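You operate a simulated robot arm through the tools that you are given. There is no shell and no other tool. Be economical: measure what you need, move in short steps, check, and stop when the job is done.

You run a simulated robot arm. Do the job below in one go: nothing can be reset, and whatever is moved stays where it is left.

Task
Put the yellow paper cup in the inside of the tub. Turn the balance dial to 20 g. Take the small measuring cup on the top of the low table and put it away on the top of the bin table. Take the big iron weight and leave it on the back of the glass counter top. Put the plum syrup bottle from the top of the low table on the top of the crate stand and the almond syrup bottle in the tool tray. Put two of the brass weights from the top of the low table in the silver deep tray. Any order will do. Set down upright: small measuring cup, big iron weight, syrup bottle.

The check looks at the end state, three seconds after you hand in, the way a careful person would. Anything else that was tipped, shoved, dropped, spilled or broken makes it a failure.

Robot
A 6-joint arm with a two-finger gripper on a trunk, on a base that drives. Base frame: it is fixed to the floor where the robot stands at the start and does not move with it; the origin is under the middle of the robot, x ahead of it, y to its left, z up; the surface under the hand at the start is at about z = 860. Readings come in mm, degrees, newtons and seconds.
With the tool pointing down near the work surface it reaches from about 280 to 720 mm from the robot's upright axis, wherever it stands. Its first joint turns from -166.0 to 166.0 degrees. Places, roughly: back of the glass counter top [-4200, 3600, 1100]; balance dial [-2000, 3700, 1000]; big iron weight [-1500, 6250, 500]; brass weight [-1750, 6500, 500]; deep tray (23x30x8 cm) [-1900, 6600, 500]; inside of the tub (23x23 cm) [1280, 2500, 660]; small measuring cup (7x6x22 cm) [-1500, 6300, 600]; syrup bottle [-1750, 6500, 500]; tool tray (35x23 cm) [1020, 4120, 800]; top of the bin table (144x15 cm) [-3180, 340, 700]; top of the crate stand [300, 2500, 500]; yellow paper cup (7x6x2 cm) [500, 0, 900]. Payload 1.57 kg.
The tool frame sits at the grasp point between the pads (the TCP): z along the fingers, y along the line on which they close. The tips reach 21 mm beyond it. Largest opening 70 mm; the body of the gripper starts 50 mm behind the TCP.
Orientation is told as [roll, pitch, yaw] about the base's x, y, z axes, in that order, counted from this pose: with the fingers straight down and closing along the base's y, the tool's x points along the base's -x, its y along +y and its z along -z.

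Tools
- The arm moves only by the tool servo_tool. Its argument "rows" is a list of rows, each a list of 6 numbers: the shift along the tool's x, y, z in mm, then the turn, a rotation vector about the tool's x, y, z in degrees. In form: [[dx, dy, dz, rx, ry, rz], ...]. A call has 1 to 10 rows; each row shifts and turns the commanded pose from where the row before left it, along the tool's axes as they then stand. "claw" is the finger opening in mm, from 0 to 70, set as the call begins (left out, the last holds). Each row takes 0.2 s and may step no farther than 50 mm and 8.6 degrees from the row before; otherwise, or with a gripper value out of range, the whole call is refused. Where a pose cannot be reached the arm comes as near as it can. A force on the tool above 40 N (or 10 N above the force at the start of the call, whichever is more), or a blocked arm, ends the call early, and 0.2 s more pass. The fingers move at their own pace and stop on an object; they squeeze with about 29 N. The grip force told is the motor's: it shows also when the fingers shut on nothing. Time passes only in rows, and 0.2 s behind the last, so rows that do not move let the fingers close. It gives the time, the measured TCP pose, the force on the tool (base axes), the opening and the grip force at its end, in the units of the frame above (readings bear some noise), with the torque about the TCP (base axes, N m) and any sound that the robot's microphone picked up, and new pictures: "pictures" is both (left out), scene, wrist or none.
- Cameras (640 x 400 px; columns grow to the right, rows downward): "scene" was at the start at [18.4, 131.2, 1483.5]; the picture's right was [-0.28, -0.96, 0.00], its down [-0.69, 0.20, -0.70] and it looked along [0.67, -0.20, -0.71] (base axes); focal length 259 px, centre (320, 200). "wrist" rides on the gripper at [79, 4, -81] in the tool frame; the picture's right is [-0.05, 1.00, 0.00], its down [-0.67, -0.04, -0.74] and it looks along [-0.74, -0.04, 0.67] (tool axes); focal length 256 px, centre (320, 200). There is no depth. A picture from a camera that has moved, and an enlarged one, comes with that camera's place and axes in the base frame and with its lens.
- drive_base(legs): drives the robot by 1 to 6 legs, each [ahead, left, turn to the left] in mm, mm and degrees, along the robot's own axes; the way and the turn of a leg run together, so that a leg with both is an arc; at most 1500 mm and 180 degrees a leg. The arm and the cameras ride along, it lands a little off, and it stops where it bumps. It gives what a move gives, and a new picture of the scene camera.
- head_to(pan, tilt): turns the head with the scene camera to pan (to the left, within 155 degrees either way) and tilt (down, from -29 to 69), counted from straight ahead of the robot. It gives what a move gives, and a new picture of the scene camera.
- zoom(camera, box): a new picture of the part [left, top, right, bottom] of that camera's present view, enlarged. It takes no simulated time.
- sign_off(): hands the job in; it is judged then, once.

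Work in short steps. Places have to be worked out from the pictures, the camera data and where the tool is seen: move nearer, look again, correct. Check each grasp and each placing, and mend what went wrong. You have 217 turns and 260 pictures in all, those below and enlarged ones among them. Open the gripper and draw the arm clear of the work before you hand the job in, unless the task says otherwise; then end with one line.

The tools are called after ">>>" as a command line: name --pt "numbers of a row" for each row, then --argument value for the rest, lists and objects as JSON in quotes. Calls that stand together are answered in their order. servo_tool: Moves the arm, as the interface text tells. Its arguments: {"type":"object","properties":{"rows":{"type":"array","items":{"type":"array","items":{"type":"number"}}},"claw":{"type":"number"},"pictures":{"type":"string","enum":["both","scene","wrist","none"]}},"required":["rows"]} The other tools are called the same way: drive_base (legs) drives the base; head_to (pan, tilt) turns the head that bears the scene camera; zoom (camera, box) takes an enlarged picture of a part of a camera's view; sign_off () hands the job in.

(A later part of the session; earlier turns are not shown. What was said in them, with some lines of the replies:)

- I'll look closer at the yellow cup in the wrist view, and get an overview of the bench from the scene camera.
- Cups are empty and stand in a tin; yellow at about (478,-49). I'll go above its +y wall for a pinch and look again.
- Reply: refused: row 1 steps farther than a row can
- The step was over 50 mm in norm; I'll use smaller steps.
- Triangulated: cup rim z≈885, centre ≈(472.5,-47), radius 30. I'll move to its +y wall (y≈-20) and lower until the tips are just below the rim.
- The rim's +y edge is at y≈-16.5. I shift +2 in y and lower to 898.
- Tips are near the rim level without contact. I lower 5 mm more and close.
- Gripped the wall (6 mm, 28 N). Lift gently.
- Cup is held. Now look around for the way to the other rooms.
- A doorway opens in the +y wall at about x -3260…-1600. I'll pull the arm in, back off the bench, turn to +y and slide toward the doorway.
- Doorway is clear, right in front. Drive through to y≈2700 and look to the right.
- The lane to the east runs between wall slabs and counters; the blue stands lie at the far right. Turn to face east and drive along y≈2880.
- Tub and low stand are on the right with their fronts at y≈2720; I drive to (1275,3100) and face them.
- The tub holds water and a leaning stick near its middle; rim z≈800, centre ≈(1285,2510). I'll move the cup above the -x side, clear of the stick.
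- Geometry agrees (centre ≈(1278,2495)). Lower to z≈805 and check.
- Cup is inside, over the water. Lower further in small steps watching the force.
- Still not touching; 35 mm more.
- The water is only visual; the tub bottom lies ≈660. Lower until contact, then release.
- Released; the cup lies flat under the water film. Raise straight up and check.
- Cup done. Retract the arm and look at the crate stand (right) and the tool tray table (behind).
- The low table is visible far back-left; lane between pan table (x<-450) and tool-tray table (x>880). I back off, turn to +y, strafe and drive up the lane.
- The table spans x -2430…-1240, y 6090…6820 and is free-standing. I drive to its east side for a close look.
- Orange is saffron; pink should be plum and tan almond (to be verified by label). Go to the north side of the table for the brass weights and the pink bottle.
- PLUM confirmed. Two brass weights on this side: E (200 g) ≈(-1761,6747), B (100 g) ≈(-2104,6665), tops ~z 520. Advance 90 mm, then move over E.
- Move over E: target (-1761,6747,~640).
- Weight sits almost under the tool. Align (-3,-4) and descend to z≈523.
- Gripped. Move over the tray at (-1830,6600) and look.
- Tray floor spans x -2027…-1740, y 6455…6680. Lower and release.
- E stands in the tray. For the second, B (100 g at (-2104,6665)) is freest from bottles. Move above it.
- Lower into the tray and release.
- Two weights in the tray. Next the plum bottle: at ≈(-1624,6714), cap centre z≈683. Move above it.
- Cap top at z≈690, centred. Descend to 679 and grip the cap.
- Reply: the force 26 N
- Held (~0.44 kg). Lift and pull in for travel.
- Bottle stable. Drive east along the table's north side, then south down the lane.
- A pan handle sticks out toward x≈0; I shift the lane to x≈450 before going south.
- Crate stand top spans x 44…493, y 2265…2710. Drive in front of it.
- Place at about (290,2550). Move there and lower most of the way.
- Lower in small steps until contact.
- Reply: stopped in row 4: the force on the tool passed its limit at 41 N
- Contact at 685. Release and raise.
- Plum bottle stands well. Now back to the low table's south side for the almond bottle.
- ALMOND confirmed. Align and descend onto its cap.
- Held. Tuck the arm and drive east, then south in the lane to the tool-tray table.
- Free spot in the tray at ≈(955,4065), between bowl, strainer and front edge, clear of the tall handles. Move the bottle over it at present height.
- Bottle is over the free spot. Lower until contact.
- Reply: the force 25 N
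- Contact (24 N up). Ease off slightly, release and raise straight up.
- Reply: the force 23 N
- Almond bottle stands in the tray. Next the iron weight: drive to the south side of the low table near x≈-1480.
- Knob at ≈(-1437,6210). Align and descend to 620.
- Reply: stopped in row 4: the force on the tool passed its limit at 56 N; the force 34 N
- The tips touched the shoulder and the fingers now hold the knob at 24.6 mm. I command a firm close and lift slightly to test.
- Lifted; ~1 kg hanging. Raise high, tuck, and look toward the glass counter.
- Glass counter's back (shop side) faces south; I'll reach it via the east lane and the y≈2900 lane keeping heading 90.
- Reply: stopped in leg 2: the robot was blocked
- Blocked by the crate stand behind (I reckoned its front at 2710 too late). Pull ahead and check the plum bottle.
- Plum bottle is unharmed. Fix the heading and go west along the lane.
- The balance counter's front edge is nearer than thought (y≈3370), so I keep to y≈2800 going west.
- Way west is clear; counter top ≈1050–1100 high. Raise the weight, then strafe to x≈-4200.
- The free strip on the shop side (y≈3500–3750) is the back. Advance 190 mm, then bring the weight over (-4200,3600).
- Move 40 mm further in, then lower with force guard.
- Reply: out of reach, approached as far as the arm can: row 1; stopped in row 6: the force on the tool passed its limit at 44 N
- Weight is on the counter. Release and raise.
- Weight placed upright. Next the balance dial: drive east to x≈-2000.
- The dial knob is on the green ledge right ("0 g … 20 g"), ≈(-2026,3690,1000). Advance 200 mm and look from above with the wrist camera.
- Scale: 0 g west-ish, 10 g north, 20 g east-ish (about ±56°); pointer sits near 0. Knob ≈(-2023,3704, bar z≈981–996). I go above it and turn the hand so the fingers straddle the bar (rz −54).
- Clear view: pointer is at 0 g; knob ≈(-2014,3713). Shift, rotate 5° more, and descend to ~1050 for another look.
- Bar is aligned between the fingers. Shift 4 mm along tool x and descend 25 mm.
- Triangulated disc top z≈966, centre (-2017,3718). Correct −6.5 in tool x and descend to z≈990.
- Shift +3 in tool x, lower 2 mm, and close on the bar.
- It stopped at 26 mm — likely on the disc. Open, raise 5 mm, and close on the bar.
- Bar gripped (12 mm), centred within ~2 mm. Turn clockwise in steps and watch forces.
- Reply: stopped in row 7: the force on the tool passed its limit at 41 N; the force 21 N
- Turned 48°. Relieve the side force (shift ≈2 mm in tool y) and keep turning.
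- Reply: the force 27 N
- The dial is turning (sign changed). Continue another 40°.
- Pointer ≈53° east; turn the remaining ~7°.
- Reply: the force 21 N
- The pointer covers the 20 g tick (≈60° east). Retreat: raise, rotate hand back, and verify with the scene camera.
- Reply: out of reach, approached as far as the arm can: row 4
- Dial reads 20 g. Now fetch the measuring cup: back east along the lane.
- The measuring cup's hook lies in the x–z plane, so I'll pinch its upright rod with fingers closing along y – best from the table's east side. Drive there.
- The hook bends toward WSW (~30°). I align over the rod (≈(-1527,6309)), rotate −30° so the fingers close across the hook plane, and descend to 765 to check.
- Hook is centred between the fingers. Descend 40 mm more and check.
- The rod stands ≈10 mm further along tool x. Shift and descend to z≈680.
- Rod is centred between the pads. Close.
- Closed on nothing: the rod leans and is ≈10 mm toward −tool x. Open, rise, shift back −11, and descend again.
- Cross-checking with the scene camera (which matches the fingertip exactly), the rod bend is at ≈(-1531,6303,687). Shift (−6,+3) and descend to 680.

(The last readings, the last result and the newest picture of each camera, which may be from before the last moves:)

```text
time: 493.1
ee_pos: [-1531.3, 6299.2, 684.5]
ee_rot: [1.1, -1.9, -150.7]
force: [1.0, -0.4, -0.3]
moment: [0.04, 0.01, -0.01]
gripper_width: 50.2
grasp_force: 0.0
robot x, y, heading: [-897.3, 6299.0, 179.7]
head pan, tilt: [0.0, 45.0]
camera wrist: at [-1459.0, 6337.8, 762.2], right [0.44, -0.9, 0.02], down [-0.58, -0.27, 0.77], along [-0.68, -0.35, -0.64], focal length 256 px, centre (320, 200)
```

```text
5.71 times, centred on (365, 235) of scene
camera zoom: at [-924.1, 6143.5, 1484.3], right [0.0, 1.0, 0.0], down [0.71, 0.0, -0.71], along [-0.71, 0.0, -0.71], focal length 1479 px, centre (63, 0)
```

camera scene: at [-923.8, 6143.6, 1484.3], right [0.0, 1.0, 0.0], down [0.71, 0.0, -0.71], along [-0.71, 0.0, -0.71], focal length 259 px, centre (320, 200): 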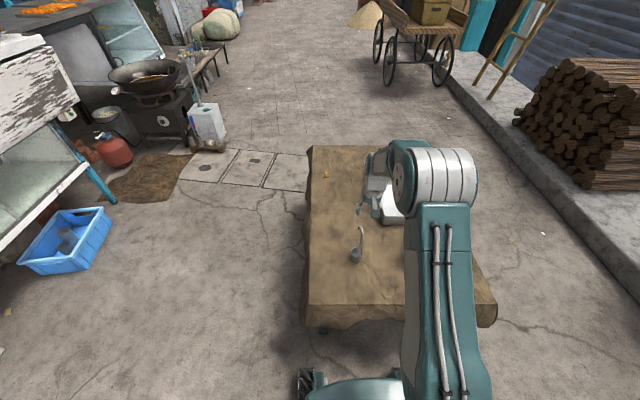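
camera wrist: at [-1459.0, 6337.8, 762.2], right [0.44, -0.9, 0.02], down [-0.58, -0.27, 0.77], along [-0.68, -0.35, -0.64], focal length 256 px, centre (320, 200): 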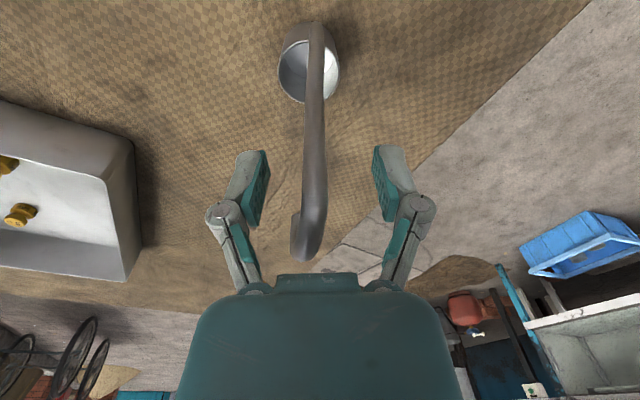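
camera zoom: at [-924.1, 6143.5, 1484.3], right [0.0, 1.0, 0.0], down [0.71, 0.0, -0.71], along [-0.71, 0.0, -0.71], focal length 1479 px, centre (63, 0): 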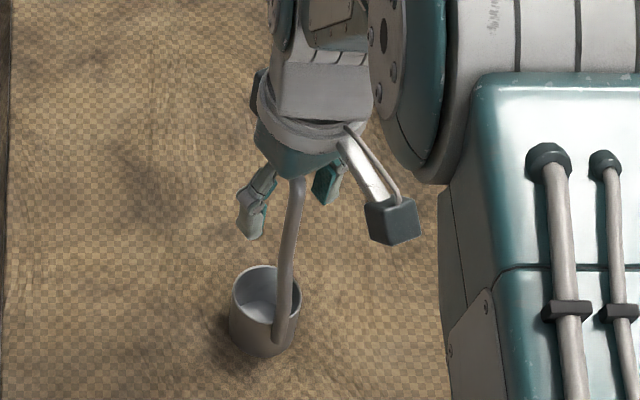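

Solving both views now puts the rod within ~2 mm of the TCP axis. Close.

>>> servo_tool --pt "0 0 0 0 0 0" --pt "0 0 0 0 0 0" --pt "0 0 0 0 0 0" --claw 0 --pictures "wrist"

```text
time: 493.9
ee_pos: [-1531.9, 6299.5, 685.7]
ee_rot: [1.1, -2.1, -150.7]
force: [1.4, -1.2, 12.2]
moment: [-0.1, 0.09, 0.02]
gripper_width: 9.8
grasp_force: 28.9
robot x, y, heading: [-901.1, 6298.7, 179.9]
head pan, tilt: [0.0, 45.0]
camera wrist: at [-1459.2, 6337.6, 763.1], right [0.44, -0.9, 0.02], down [-0.58, -0.27, 0.77], along [-0.68, -0.35, -0.64], focal length 256 px, centre (320, 200)
```

wrist: 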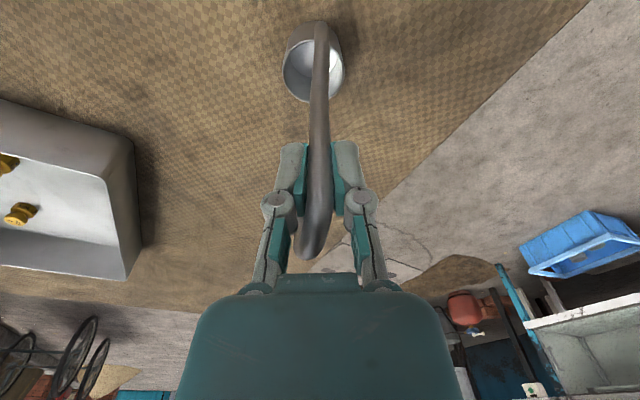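

Gripped at 9.8 mm. Lift and check the cup.

>>> servo_tool --pt "0 0 -5 0 0 0" --pt "0 0 -20 0 0 0" --pt "0 0 -40 0 0 0" --pt "0 0 -45 0 0 0" --pt "0 0 -45 0 0 0" --pt "0 0 0 0 0 0" --pictures "wrist"

>>> zoom --camera "scene" --box '[310, 130, 430, 270]'

```text
time: 495.3
ee_pos: [-1531.5, 6305.9, 836.7]
ee_rot: [1.1, -2.0, -150.7]
force: [0.5, 0.5, -1.3]
moment: [0.01, 0.0, 0.01]
gripper_width: 9.9
grasp_force: 29.3
robot x, y, heading: [-899.4, 6299.9, 180.0]
head pan, tilt: [0.0, 45.0]
camera wrist: at [-1458.6, 6344.0, 914.4], right [0.44, -0.9, 0.02], down [-0.58, -0.27, 0.77], along [-0.68, -0.35, -0.64], focal length 256 px, centre (320, 200)
```

wrist: 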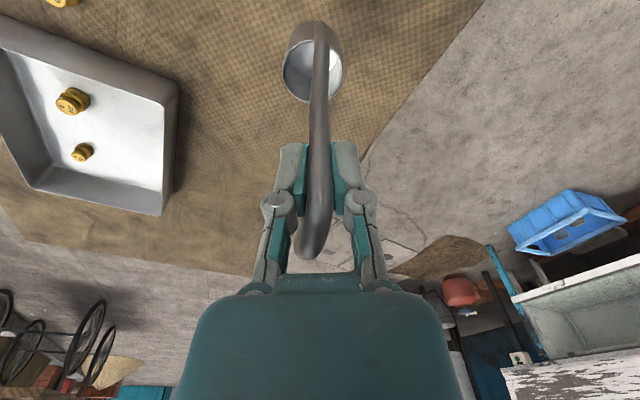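

```text
2.86 times, centred on (370, 200) of scene
camera zoom: at [-923.9, 6143.6, 1484.3], right [0.0, 1.0, 0.0], down [0.71, 0.0, -0.71], along [-0.71, 0.0, -0.71], focal length 739 px, centre (177, 200)
```

zoom: 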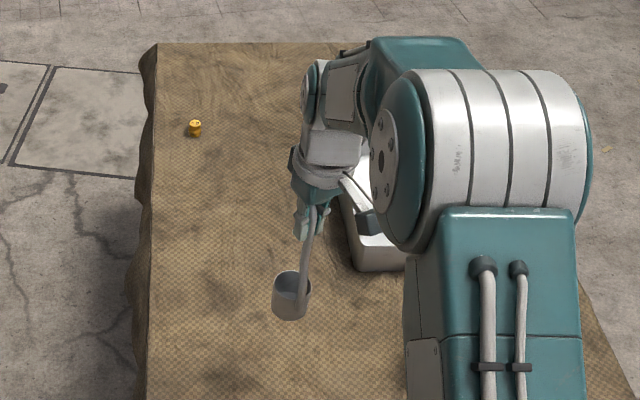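

Held firmly, upright. Raise, tuck, then back out east.

>>> servo_tool --pt "0 0 -45 0 0 0" --pt "0 0 -45 0 0 0" --pt "0 0 -45 0 0 0" --pt "0 0 -45 0 0 0" --pt "0 0 -45 0 0 0" --pt "30 15 0 0 0 0" --pt "35 18 0 0 0 0" --pt "35 18 0 0 0 0" --pt "35 18 0 0 0 0" --pt "35 18 0 0 0 0" --pictures "none"

>>> servo_tool --pt "35 18 0 0 0 0" --pt "25 14 0 0 0 0" --pt "0 0 0 0 0 0" --pictures "wrist"

>>> drive_base --legs '[[-1370, 0, 0], [0, 1100, 0]]'

```text
time: 497.5
ee_pos: [-1334.1, 6321.0, 1058.2]
ee_rot: [1.1, -1.9, -150.8]
force: [0.4, 0.4, -0.6]
moment: [0.02, 0.01, 0.02]
gripper_width: 10.0
grasp_force: 29.0
robot x, y, heading: [-897.3, 6301.3, 179.9]
head pan, tilt: [0.0, 45.0]
```

```text
time: 498.3
ee_pos: [-1265.2, 6322.0, 1059.5]
ee_rot: [1.1, -1.9, -150.6]
force: [-0.5, 0.4, -0.6]
moment: [-0.03, 0.02, 0.01]
gripper_width: 10.0
grasp_force: 29.3
robot x, y, heading: [-901.8, 6299.2, 179.9]
head pan, tilt: [0.0, 45.0]
camera wrist: at [-1191.7, 6359.5, 1136.1], right [0.44, -0.9, 0.02], down [-0.58, -0.27, 0.77], along [-0.68, -0.35, -0.64], focal length 256 px, centre (320, 200)
```

wrist: 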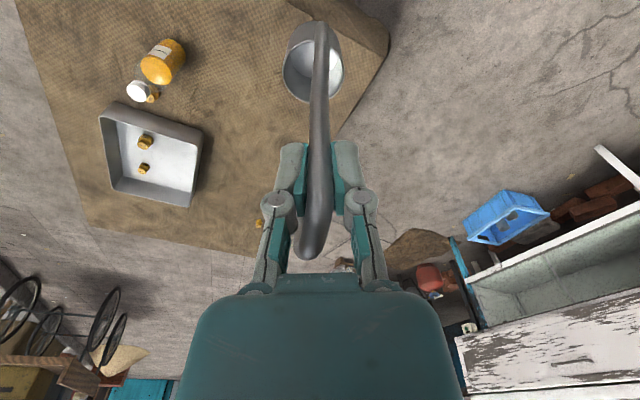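

```text
time: 510.3
ee_pos: [89.9, 5232.9, 1057.7]
ee_rot: [1.2, -2.0, -151.6]
force: [0.8, 0.6, -0.5]
moment: [0.0, 0.0, 0.01]
gripper_width: 10.0
grasp_force: 28.9
robot x, y, heading: [455.4, 5199.4, 179.0]
head pan, tilt: [0.0, 45.0]
camera scene: at [430.7, 5050.4, 1484.5], right [0.02, 1.0, 0.0], down [0.71, -0.01, -0.71], along [-0.71, 0.01, -0.71], focal length 259 px, centre (320, 200)
```

scene: 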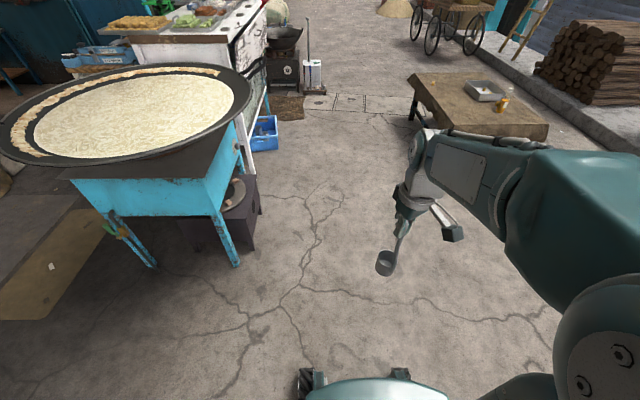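

>>> drive_base --legs '[[0, 0, 1], [0, 1050, 0], [0, 980, 0]]'

```text
time: 520.8
ee_pos: [90.1, 3182.2, 1058.3]
ee_rot: [1.2, -2.0, -149.6]
force: [0.1, -0.9, -0.9]
moment: [-0.01, -0.03, 0.0]
gripper_width: 10.0
grasp_force: 29.2
robot x, y, heading: [458.9, 3164.0, -179.2]
head pan, tilt: [0.0, 45.0]
camera scene: at [437.2, 3011.5, 1484.5], right [-0.02, 1.0, 0.0], down [0.71, 0.01, -0.71], along [-0.71, -0.01, -0.71], focal length 259 px, centre (320, 200)
```

scene: 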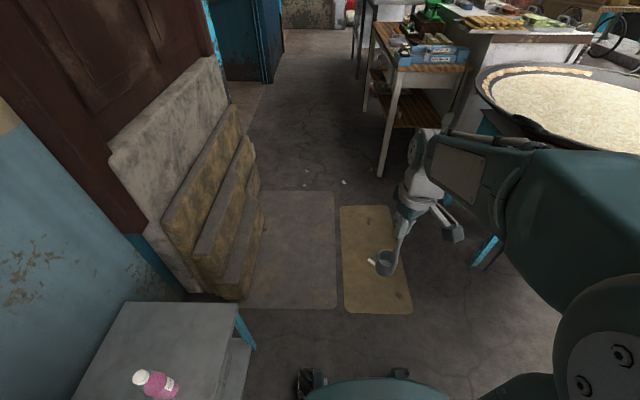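

>>> drive_base --legs '[[0, 0, -0.8], [700, 90, 0], [600, 200, 0], [1300, 0, 0]]'

```text
time: 534.2
ee_pos: [-2502.8, 2866.5, 1058.3]
ee_rot: [1.2, -1.8, -149.6]
force: [0.4, 0.1, -0.7]
moment: [-0.01, 0.01, 0.02]
gripper_width: 10.1
grasp_force: 29.7
robot x, y, heading: [-2138.9, 2851.3, -178.9]
head pan, tilt: [0.0, 45.0]
camera scene: at [-2156.5, 2695.9, 1484.3], right [-0.02, 1.0, 0.0], down [0.71, 0.01, -0.71], along [-0.71, -0.01, -0.71], focal length 259 px, centre (320, 200)
```

scene: 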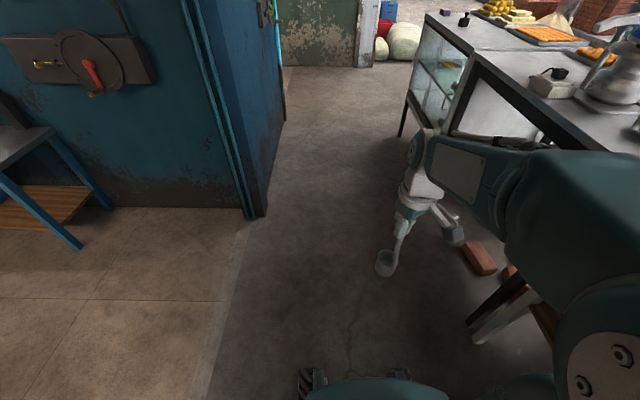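

>>> drive_base --legs '[[300, 0, -1.1], [0, 1300, 0], [0, 1150, 0]]'

```text
time: 548.0
ee_pos: [-2841.5, 420.3, 1057.5]
ee_rot: [1.1, -2.0, -151.9]
force: [0.6, 0.1, -0.6]
moment: [0.01, -0.01, -0.01]
gripper_width: 10.2
grasp_force: 28.9
robot x, y, heading: [-2475.0, 392.2, 178.7]
head pan, tilt: [0.0, 45.0]
camera scene: at [-2502.8, 235.6, 1484.4], right [0.02, 1.0, 0.0], down [0.71, -0.02, -0.71], along [-0.71, 0.02, -0.71], focal length 259 px, centre (320, 200)
```

scene: 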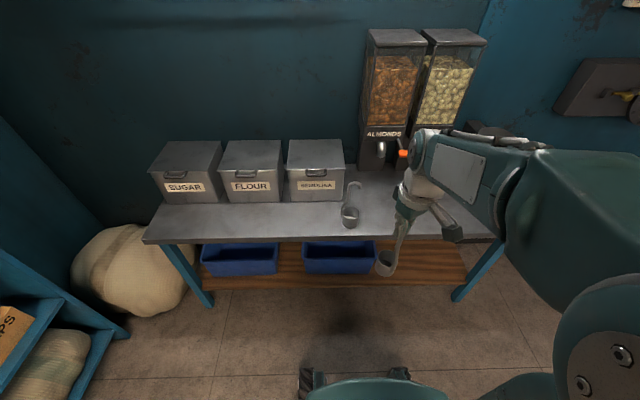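

The bin table's front strip is x≈-3080…-3280; another cup stands at y≈370. I'll set ours at y≈190. Shift the base closer.

>>> drive_base --legs '[[100, 190, 1.3]]'

>>> zoom --camera "scene" --box '[160, 130, 480, 330]'

```text
time: 549.6
ee_pos: [-2945.9, 228.6, 1058.2]
ee_rot: [1.4, -1.9, -150.9]
force: [0.0, -1.7, -0.9]
moment: [0.01, -0.01, 0.05]
gripper_width: 10.2
grasp_force: 28.7
robot x, y, heading: [-2578.4, 204.8, 179.4]
head pan, tilt: [0.0, 45.0]
camera scene: at [-2603.3, 53.3, 1485.0], right [0.01, 1.0, 0.0], down [0.71, -0.01, -0.71], along [-0.71, 0.0, -0.71], focal length 259 px, centre (320, 200)
```

scene: 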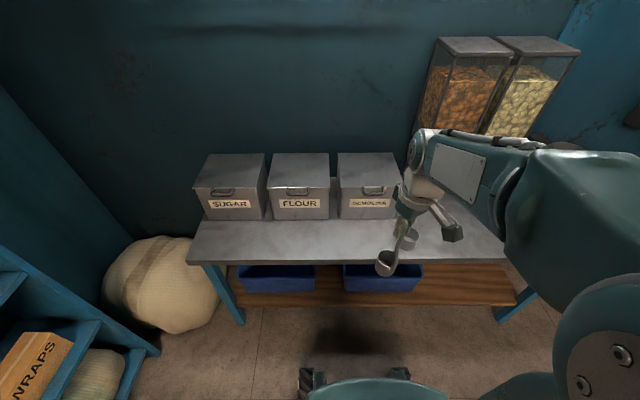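

```text
2.00 times, centred on (320, 230) of scene
camera zoom: at [-2603.3, 53.3, 1485.0], right [0.01, 1.0, 0.0], down [0.71, -0.01, -0.71], along [-0.71, 0.0, -0.71], focal length 518 px, centre (320, 140)
```

zoom: 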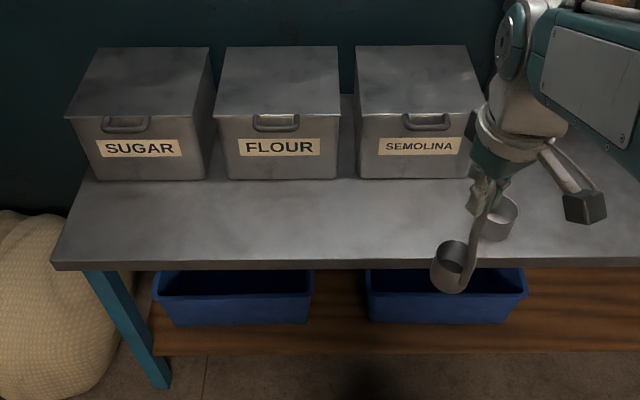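

Move to (-3170,160) above the strip and lower to ~40 mm above the table.

>>> servo_tool --pt "-38 -8 0 0 0 0" --pt "-38 -8 0 0 0 0" --pt "-38 -8 0 0 0 0" --pt "-38 -8 0 0 0 0" --pt "-38 -8 10 0 0 0" --pt "-38 -8 20 0 0 0" --pt "0 0 40 0 0 0" --pt "0 0 40 0 0 0" --pt "0 0 15 0 0 0" --pt "0 0 0 0 0 0"

>>> zoom --camera "scene" --box '[240, 130, 440, 290]'

```text
time: 551.8
ee_pos: [-3169.5, 151.1, 939.1]
ee_rot: [1.1, -1.9, -150.9]
force: [0.1, 0.2, -1.2]
moment: [-0.02, 0.01, -0.01]
gripper_width: 10.0
grasp_force: 28.9
robot x, y, heading: [-2579.7, 200.8, 179.8]
head pan, tilt: [0.0, 45.0]
camera scene: at [-2604.7, 46.0, 1484.2], right [0.01, 1.0, 0.0], down [0.71, 0.0, -0.71], along [-0.71, 0.01, -0.71], focal length 259 px, centre (320, 200)
camera wrist: at [-3097.1, 189.5, 1017.1], right [0.44, -0.9, 0.02], down [-0.58, -0.27, 0.77], along [-0.68, -0.35, -0.64], focal length 256 px, centre (320, 200)
```

scene: 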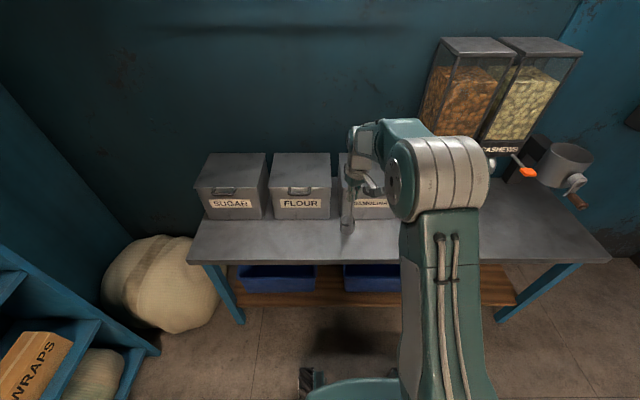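
wrist: 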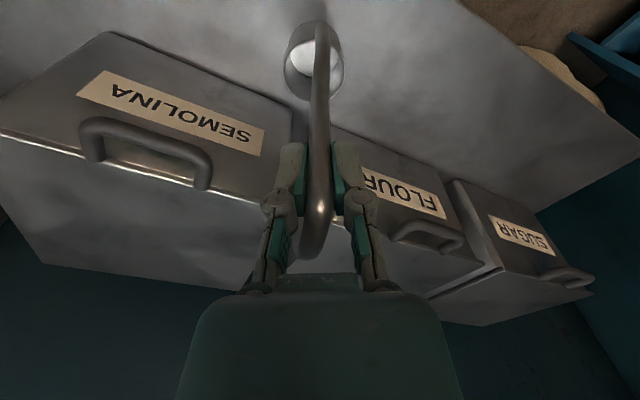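

```text
2.50 times, centred on (340, 210) of scene
camera zoom: at [-2604.7, 46.0, 1484.2], right [0.01, 1.0, 0.0], down [0.71, 0.0, -0.71], along [-0.71, 0.01, -0.71], focal length 647 px, centre (270, 175)
```

zoom: 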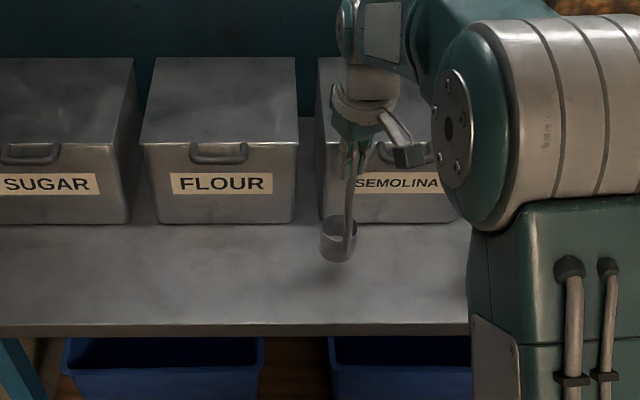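

>>> servo_tool --pt "3 0 15 0 0 0" --pt "3 0 12 0 0 0" --pt "0 0 8 0 0 0" --pt "0 0 5 0 0 0" --pt "0 0 4 0 0 0" --pt "0 0 0 0 0 0" --pictures "none"

>>> zoom --camera "scene" --box '[280, 150, 420, 270]'

```text
time: 553.2
ee_pos: [-3166.5, 153.2, 896.4]
ee_rot: [1.0, -1.8, -150.9]
force: [-0.8, -0.3, -0.9]
moment: [-0.02, 0.0, -0.02]
gripper_width: 10.1
grasp_force: 29.3
robot x, y, heading: [-2579.9, 200.4, 179.6]
head pan, tilt: [0.0, 45.0]
```

```text
3.33 times, centred on (350, 210) of scene
camera zoom: at [-2604.7, 45.9, 1484.2], right [0.01, 1.0, 0.0], down [0.71, 0.0, -0.71], along [-0.71, 0.01, -0.71], focal length 863 px, centre (220, 167)
```

zoom: 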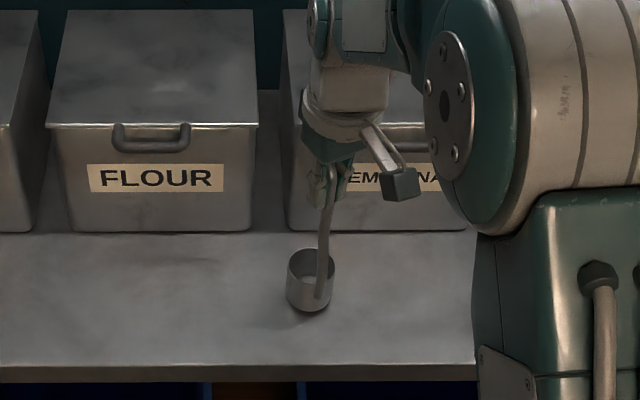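

>>> servo_tool --pt "0 0 3 0 0 0" --pt "0 0 2 0 0 0" --pt "0 0 2 0 0 0" --pt "0 0 0 0 0 0" --pictures "none"

```text
time: 554.2
ee_pos: [-3165.0, 153.3, 888.2]
ee_rot: [1.1, -1.7, -150.8]
force: [-0.6, 0.1, -0.8]
moment: [0.03, 0.0, -0.05]
gripper_width: 10.2
grasp_force: 29.1
robot x, y, heading: [-2578.1, 201.1, 179.7]
head pan, tilt: [0.0, 45.0]
```

>>> servo_tool --pt "0 0 1.5 0 0 0" --pt "0 0 1.5 0 0 0" --pt "0 0 1.5 0 0 0" --pt "0 0 0 0 0 0" --pictures "none"

>>> zoom --camera "scene" --box '[310, 180, 390, 250]'

```text
time: 555.2
ee_pos: [-3165.8, 153.2, 884.8]
ee_rot: [1.1, -2.0, -150.9]
force: [4.8, 0.2, 18.7]
moment: [0.16, -0.41, -0.03]
gripper_width: 10.3
grasp_force: 28.8
robot x, y, heading: [-2579.9, 205.8, 179.6]
head pan, tilt: [0.0, 45.0]
```

```text
5.71 times, centred on (350, 215) of scene
camera zoom: at [-2602.9, 46.1, 1484.4], right [0.01, 1.0, 0.0], down [0.71, 0.0, -0.71], along [-0.71, 0.01, -0.71], focal length 1479 px, centre (149, 114)
```

zoom: 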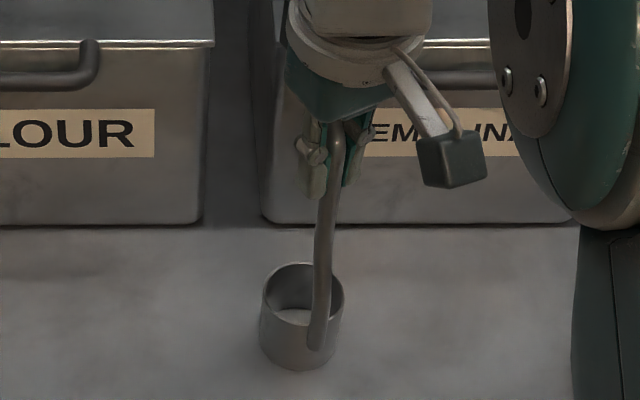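

Contact. Ease 1.5 mm up, open gently just enough, then rise straight.

>>> servo_tool --pt "0 0 -1.5 0 0 0" --pt "0 0 0 0 0 0" --pictures "none"

>>> servo_tool --pt "0 0 0 0 0 0" --pt "0 0 0 0 0 0" --pt "0 0 0 0 0 0" --claw 50 --pictures "wrist"

>>> zoom --camera "scene" --box '[310, 180, 390, 250]'

```text
time: 555.8
ee_pos: [-3167.2, 153.4, 885.1]
ee_rot: [0.9, -1.8, -151.0]
force: [0.3, -2.2, 12.5]
moment: [-0.17, 0.24, 0.01]
gripper_width: 10.1
grasp_force: 29.4
robot x, y, heading: [-2581.6, 203.7, 179.5]
head pan, tilt: [0.0, 45.0]
```

```text
time: 556.6
ee_pos: [-3166.6, 154.1, 885.6]
ee_rot: [1.1, -1.8, -151.0]
force: [0.0, 0.3, -0.3]
moment: [0.0, 0.02, 0.0]
gripper_width: 49.8
grasp_force: 0.0
robot x, y, heading: [-2579.4, 199.2, 179.9]
head pan, tilt: [0.0, 45.0]
camera wrist: at [-3093.4, 191.2, 963.1], right [0.44, -0.9, 0.02], down [-0.59, -0.27, 0.76], along [-0.68, -0.35, -0.64], focal length 256 px, centre (320, 200)
```

wrist: 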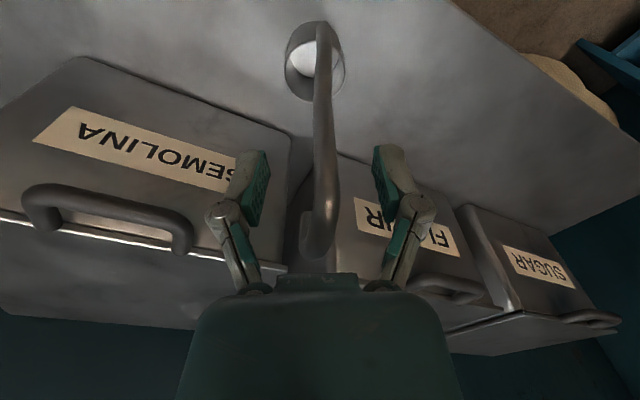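

```text
5.71 times, centred on (350, 215) of scene
camera zoom: at [-2604.8, 46.0, 1484.2], right [0.01, 1.0, 0.0], down [0.71, 0.0, -0.71], along [-0.71, 0.01, -0.71], focal length 1479 px, centre (149, 114)
```

zoom: 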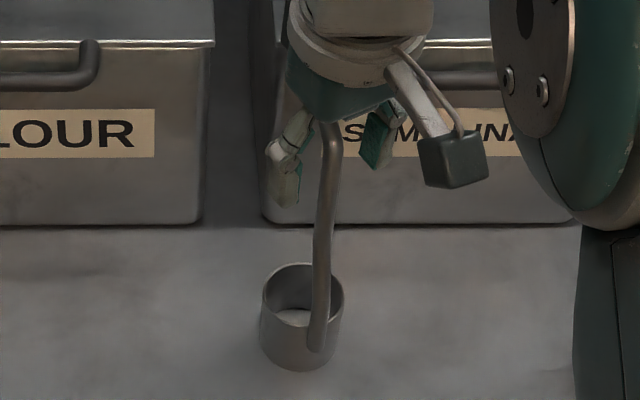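

Cup stands freely. Rise straight (along vertical) and retract.

>>> servo_tool --pt "0 0 -15 0 0 0" --pt "0 0 -25 0 0 0" --pt "0 0 -40 0 0 0" --pt "0 0 -45 0 0 0" --pt "0 0 -45 0 0 0" --pt "35 18 0 0 0 0" --pt "35 18 0 0 0 0" --pt "35 18 0 0 0 0" --pt "35 18 0 0 0 0" --pt "35 18 0 0 0 0"

>>> zoom --camera "scene" --box '[260, 150, 460, 270]'

```text
time: 558.8
ee_pos: [-2966.0, 166.0, 1051.2]
ee_rot: [1.1, -1.8, -150.9]
force: [0.9, 0.6, -0.5]
moment: [0.01, -0.01, -0.02]
gripper_width: 49.9
grasp_force: 0.0
robot x, y, heading: [-2581.5, 198.8, 179.5]
head pan, tilt: [0.0, 45.0]
camera scene: at [-2603.3, 46.2, 1484.3], right [0.01, 1.0, 0.0], down [0.71, 0.0, -0.71], along [-0.71, 0.01, -0.71], focal length 259 px, centre (320, 200)
camera wrist: at [-2892.9, 204.6, 1129.0], right [0.44, -0.9, 0.02], down [-0.58, -0.27, 0.77], along [-0.68, -0.35, -0.64], focal length 256 px, centre (320, 200)
```

scene: 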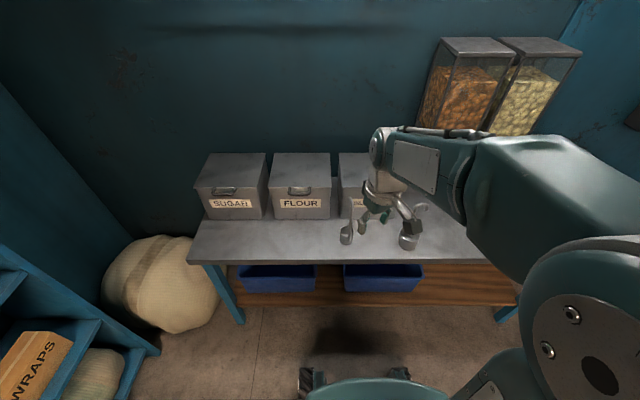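
wrist: 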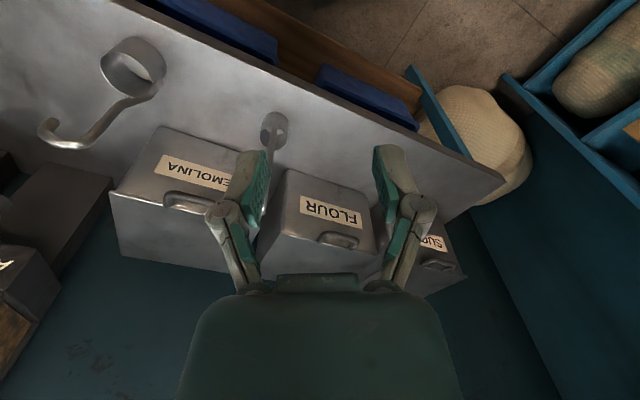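

```text
3.20 times, centred on (360, 210) of scene
camera zoom: at [-2603.3, 46.2, 1484.3], right [0.01, 1.0, 0.0], down [0.71, 0.0, -0.71], along [-0.71, 0.01, -0.71], focal length 828 px, centre (192, 168)
```

zoom: 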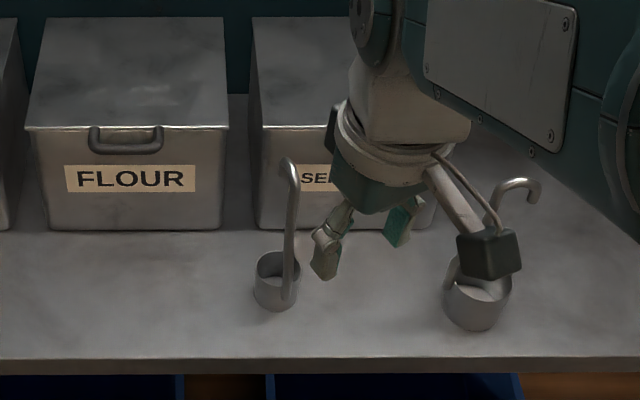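

Everything is in place; the small cup stands beside the larger one. Back the base off a little so the arm is clear, then check once more.

>>> drive_base --legs '[[-200, 0, 0]]'

>>> zoom --camera "scene" --box '[220, 120, 480, 280]'

```text
time: 560.4
ee_pos: [-2769.9, 165.4, 1050.3]
ee_rot: [1.1, -1.8, -150.9]
force: [-0.5, -1.1, 0.1]
moment: [0.0, 0.02, -0.01]
gripper_width: 50.1
grasp_force: 0.1
robot x, y, heading: [-2384.2, 194.5, 179.8]
head pan, tilt: [0.0, 45.0]
camera scene: at [-2406.9, 44.7, 1484.3], right [0.01, 1.0, 0.0], down [0.71, 0.0, -0.71], along [-0.71, 0.01, -0.71], focal length 259 px, centre (320, 200)
```

scene: 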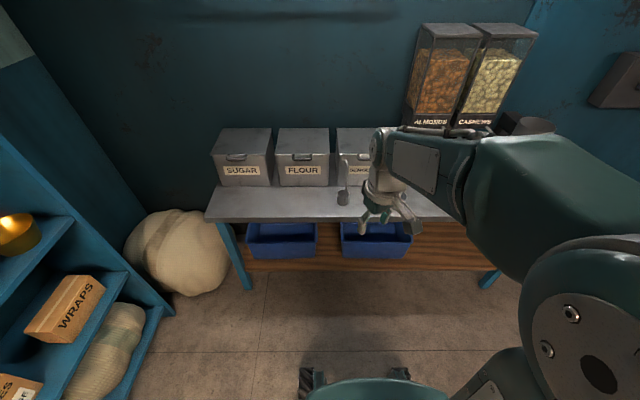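

```text
2.46 times, centred on (350, 200) of scene
camera zoom: at [-2406.9, 44.7, 1484.3], right [0.01, 1.0, 0.0], down [0.71, 0.0, -0.71], along [-0.71, 0.01, -0.71], focal length 637 px, centre (246, 200)
```

zoom: 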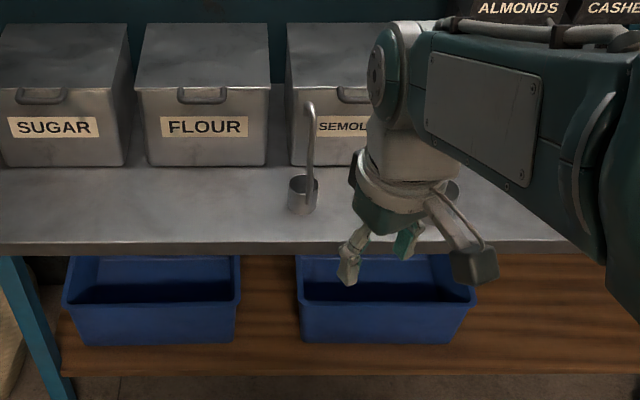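

All placements are checked, the gripper is open and the arm is clear. Handing in.

>>> sign_off

```text
The job is handed in.
```

The job is handed in with all seven items placed and checked by camera. On one drive the base bumped the crate stand; the plum bottle on it stayed upright and in place.
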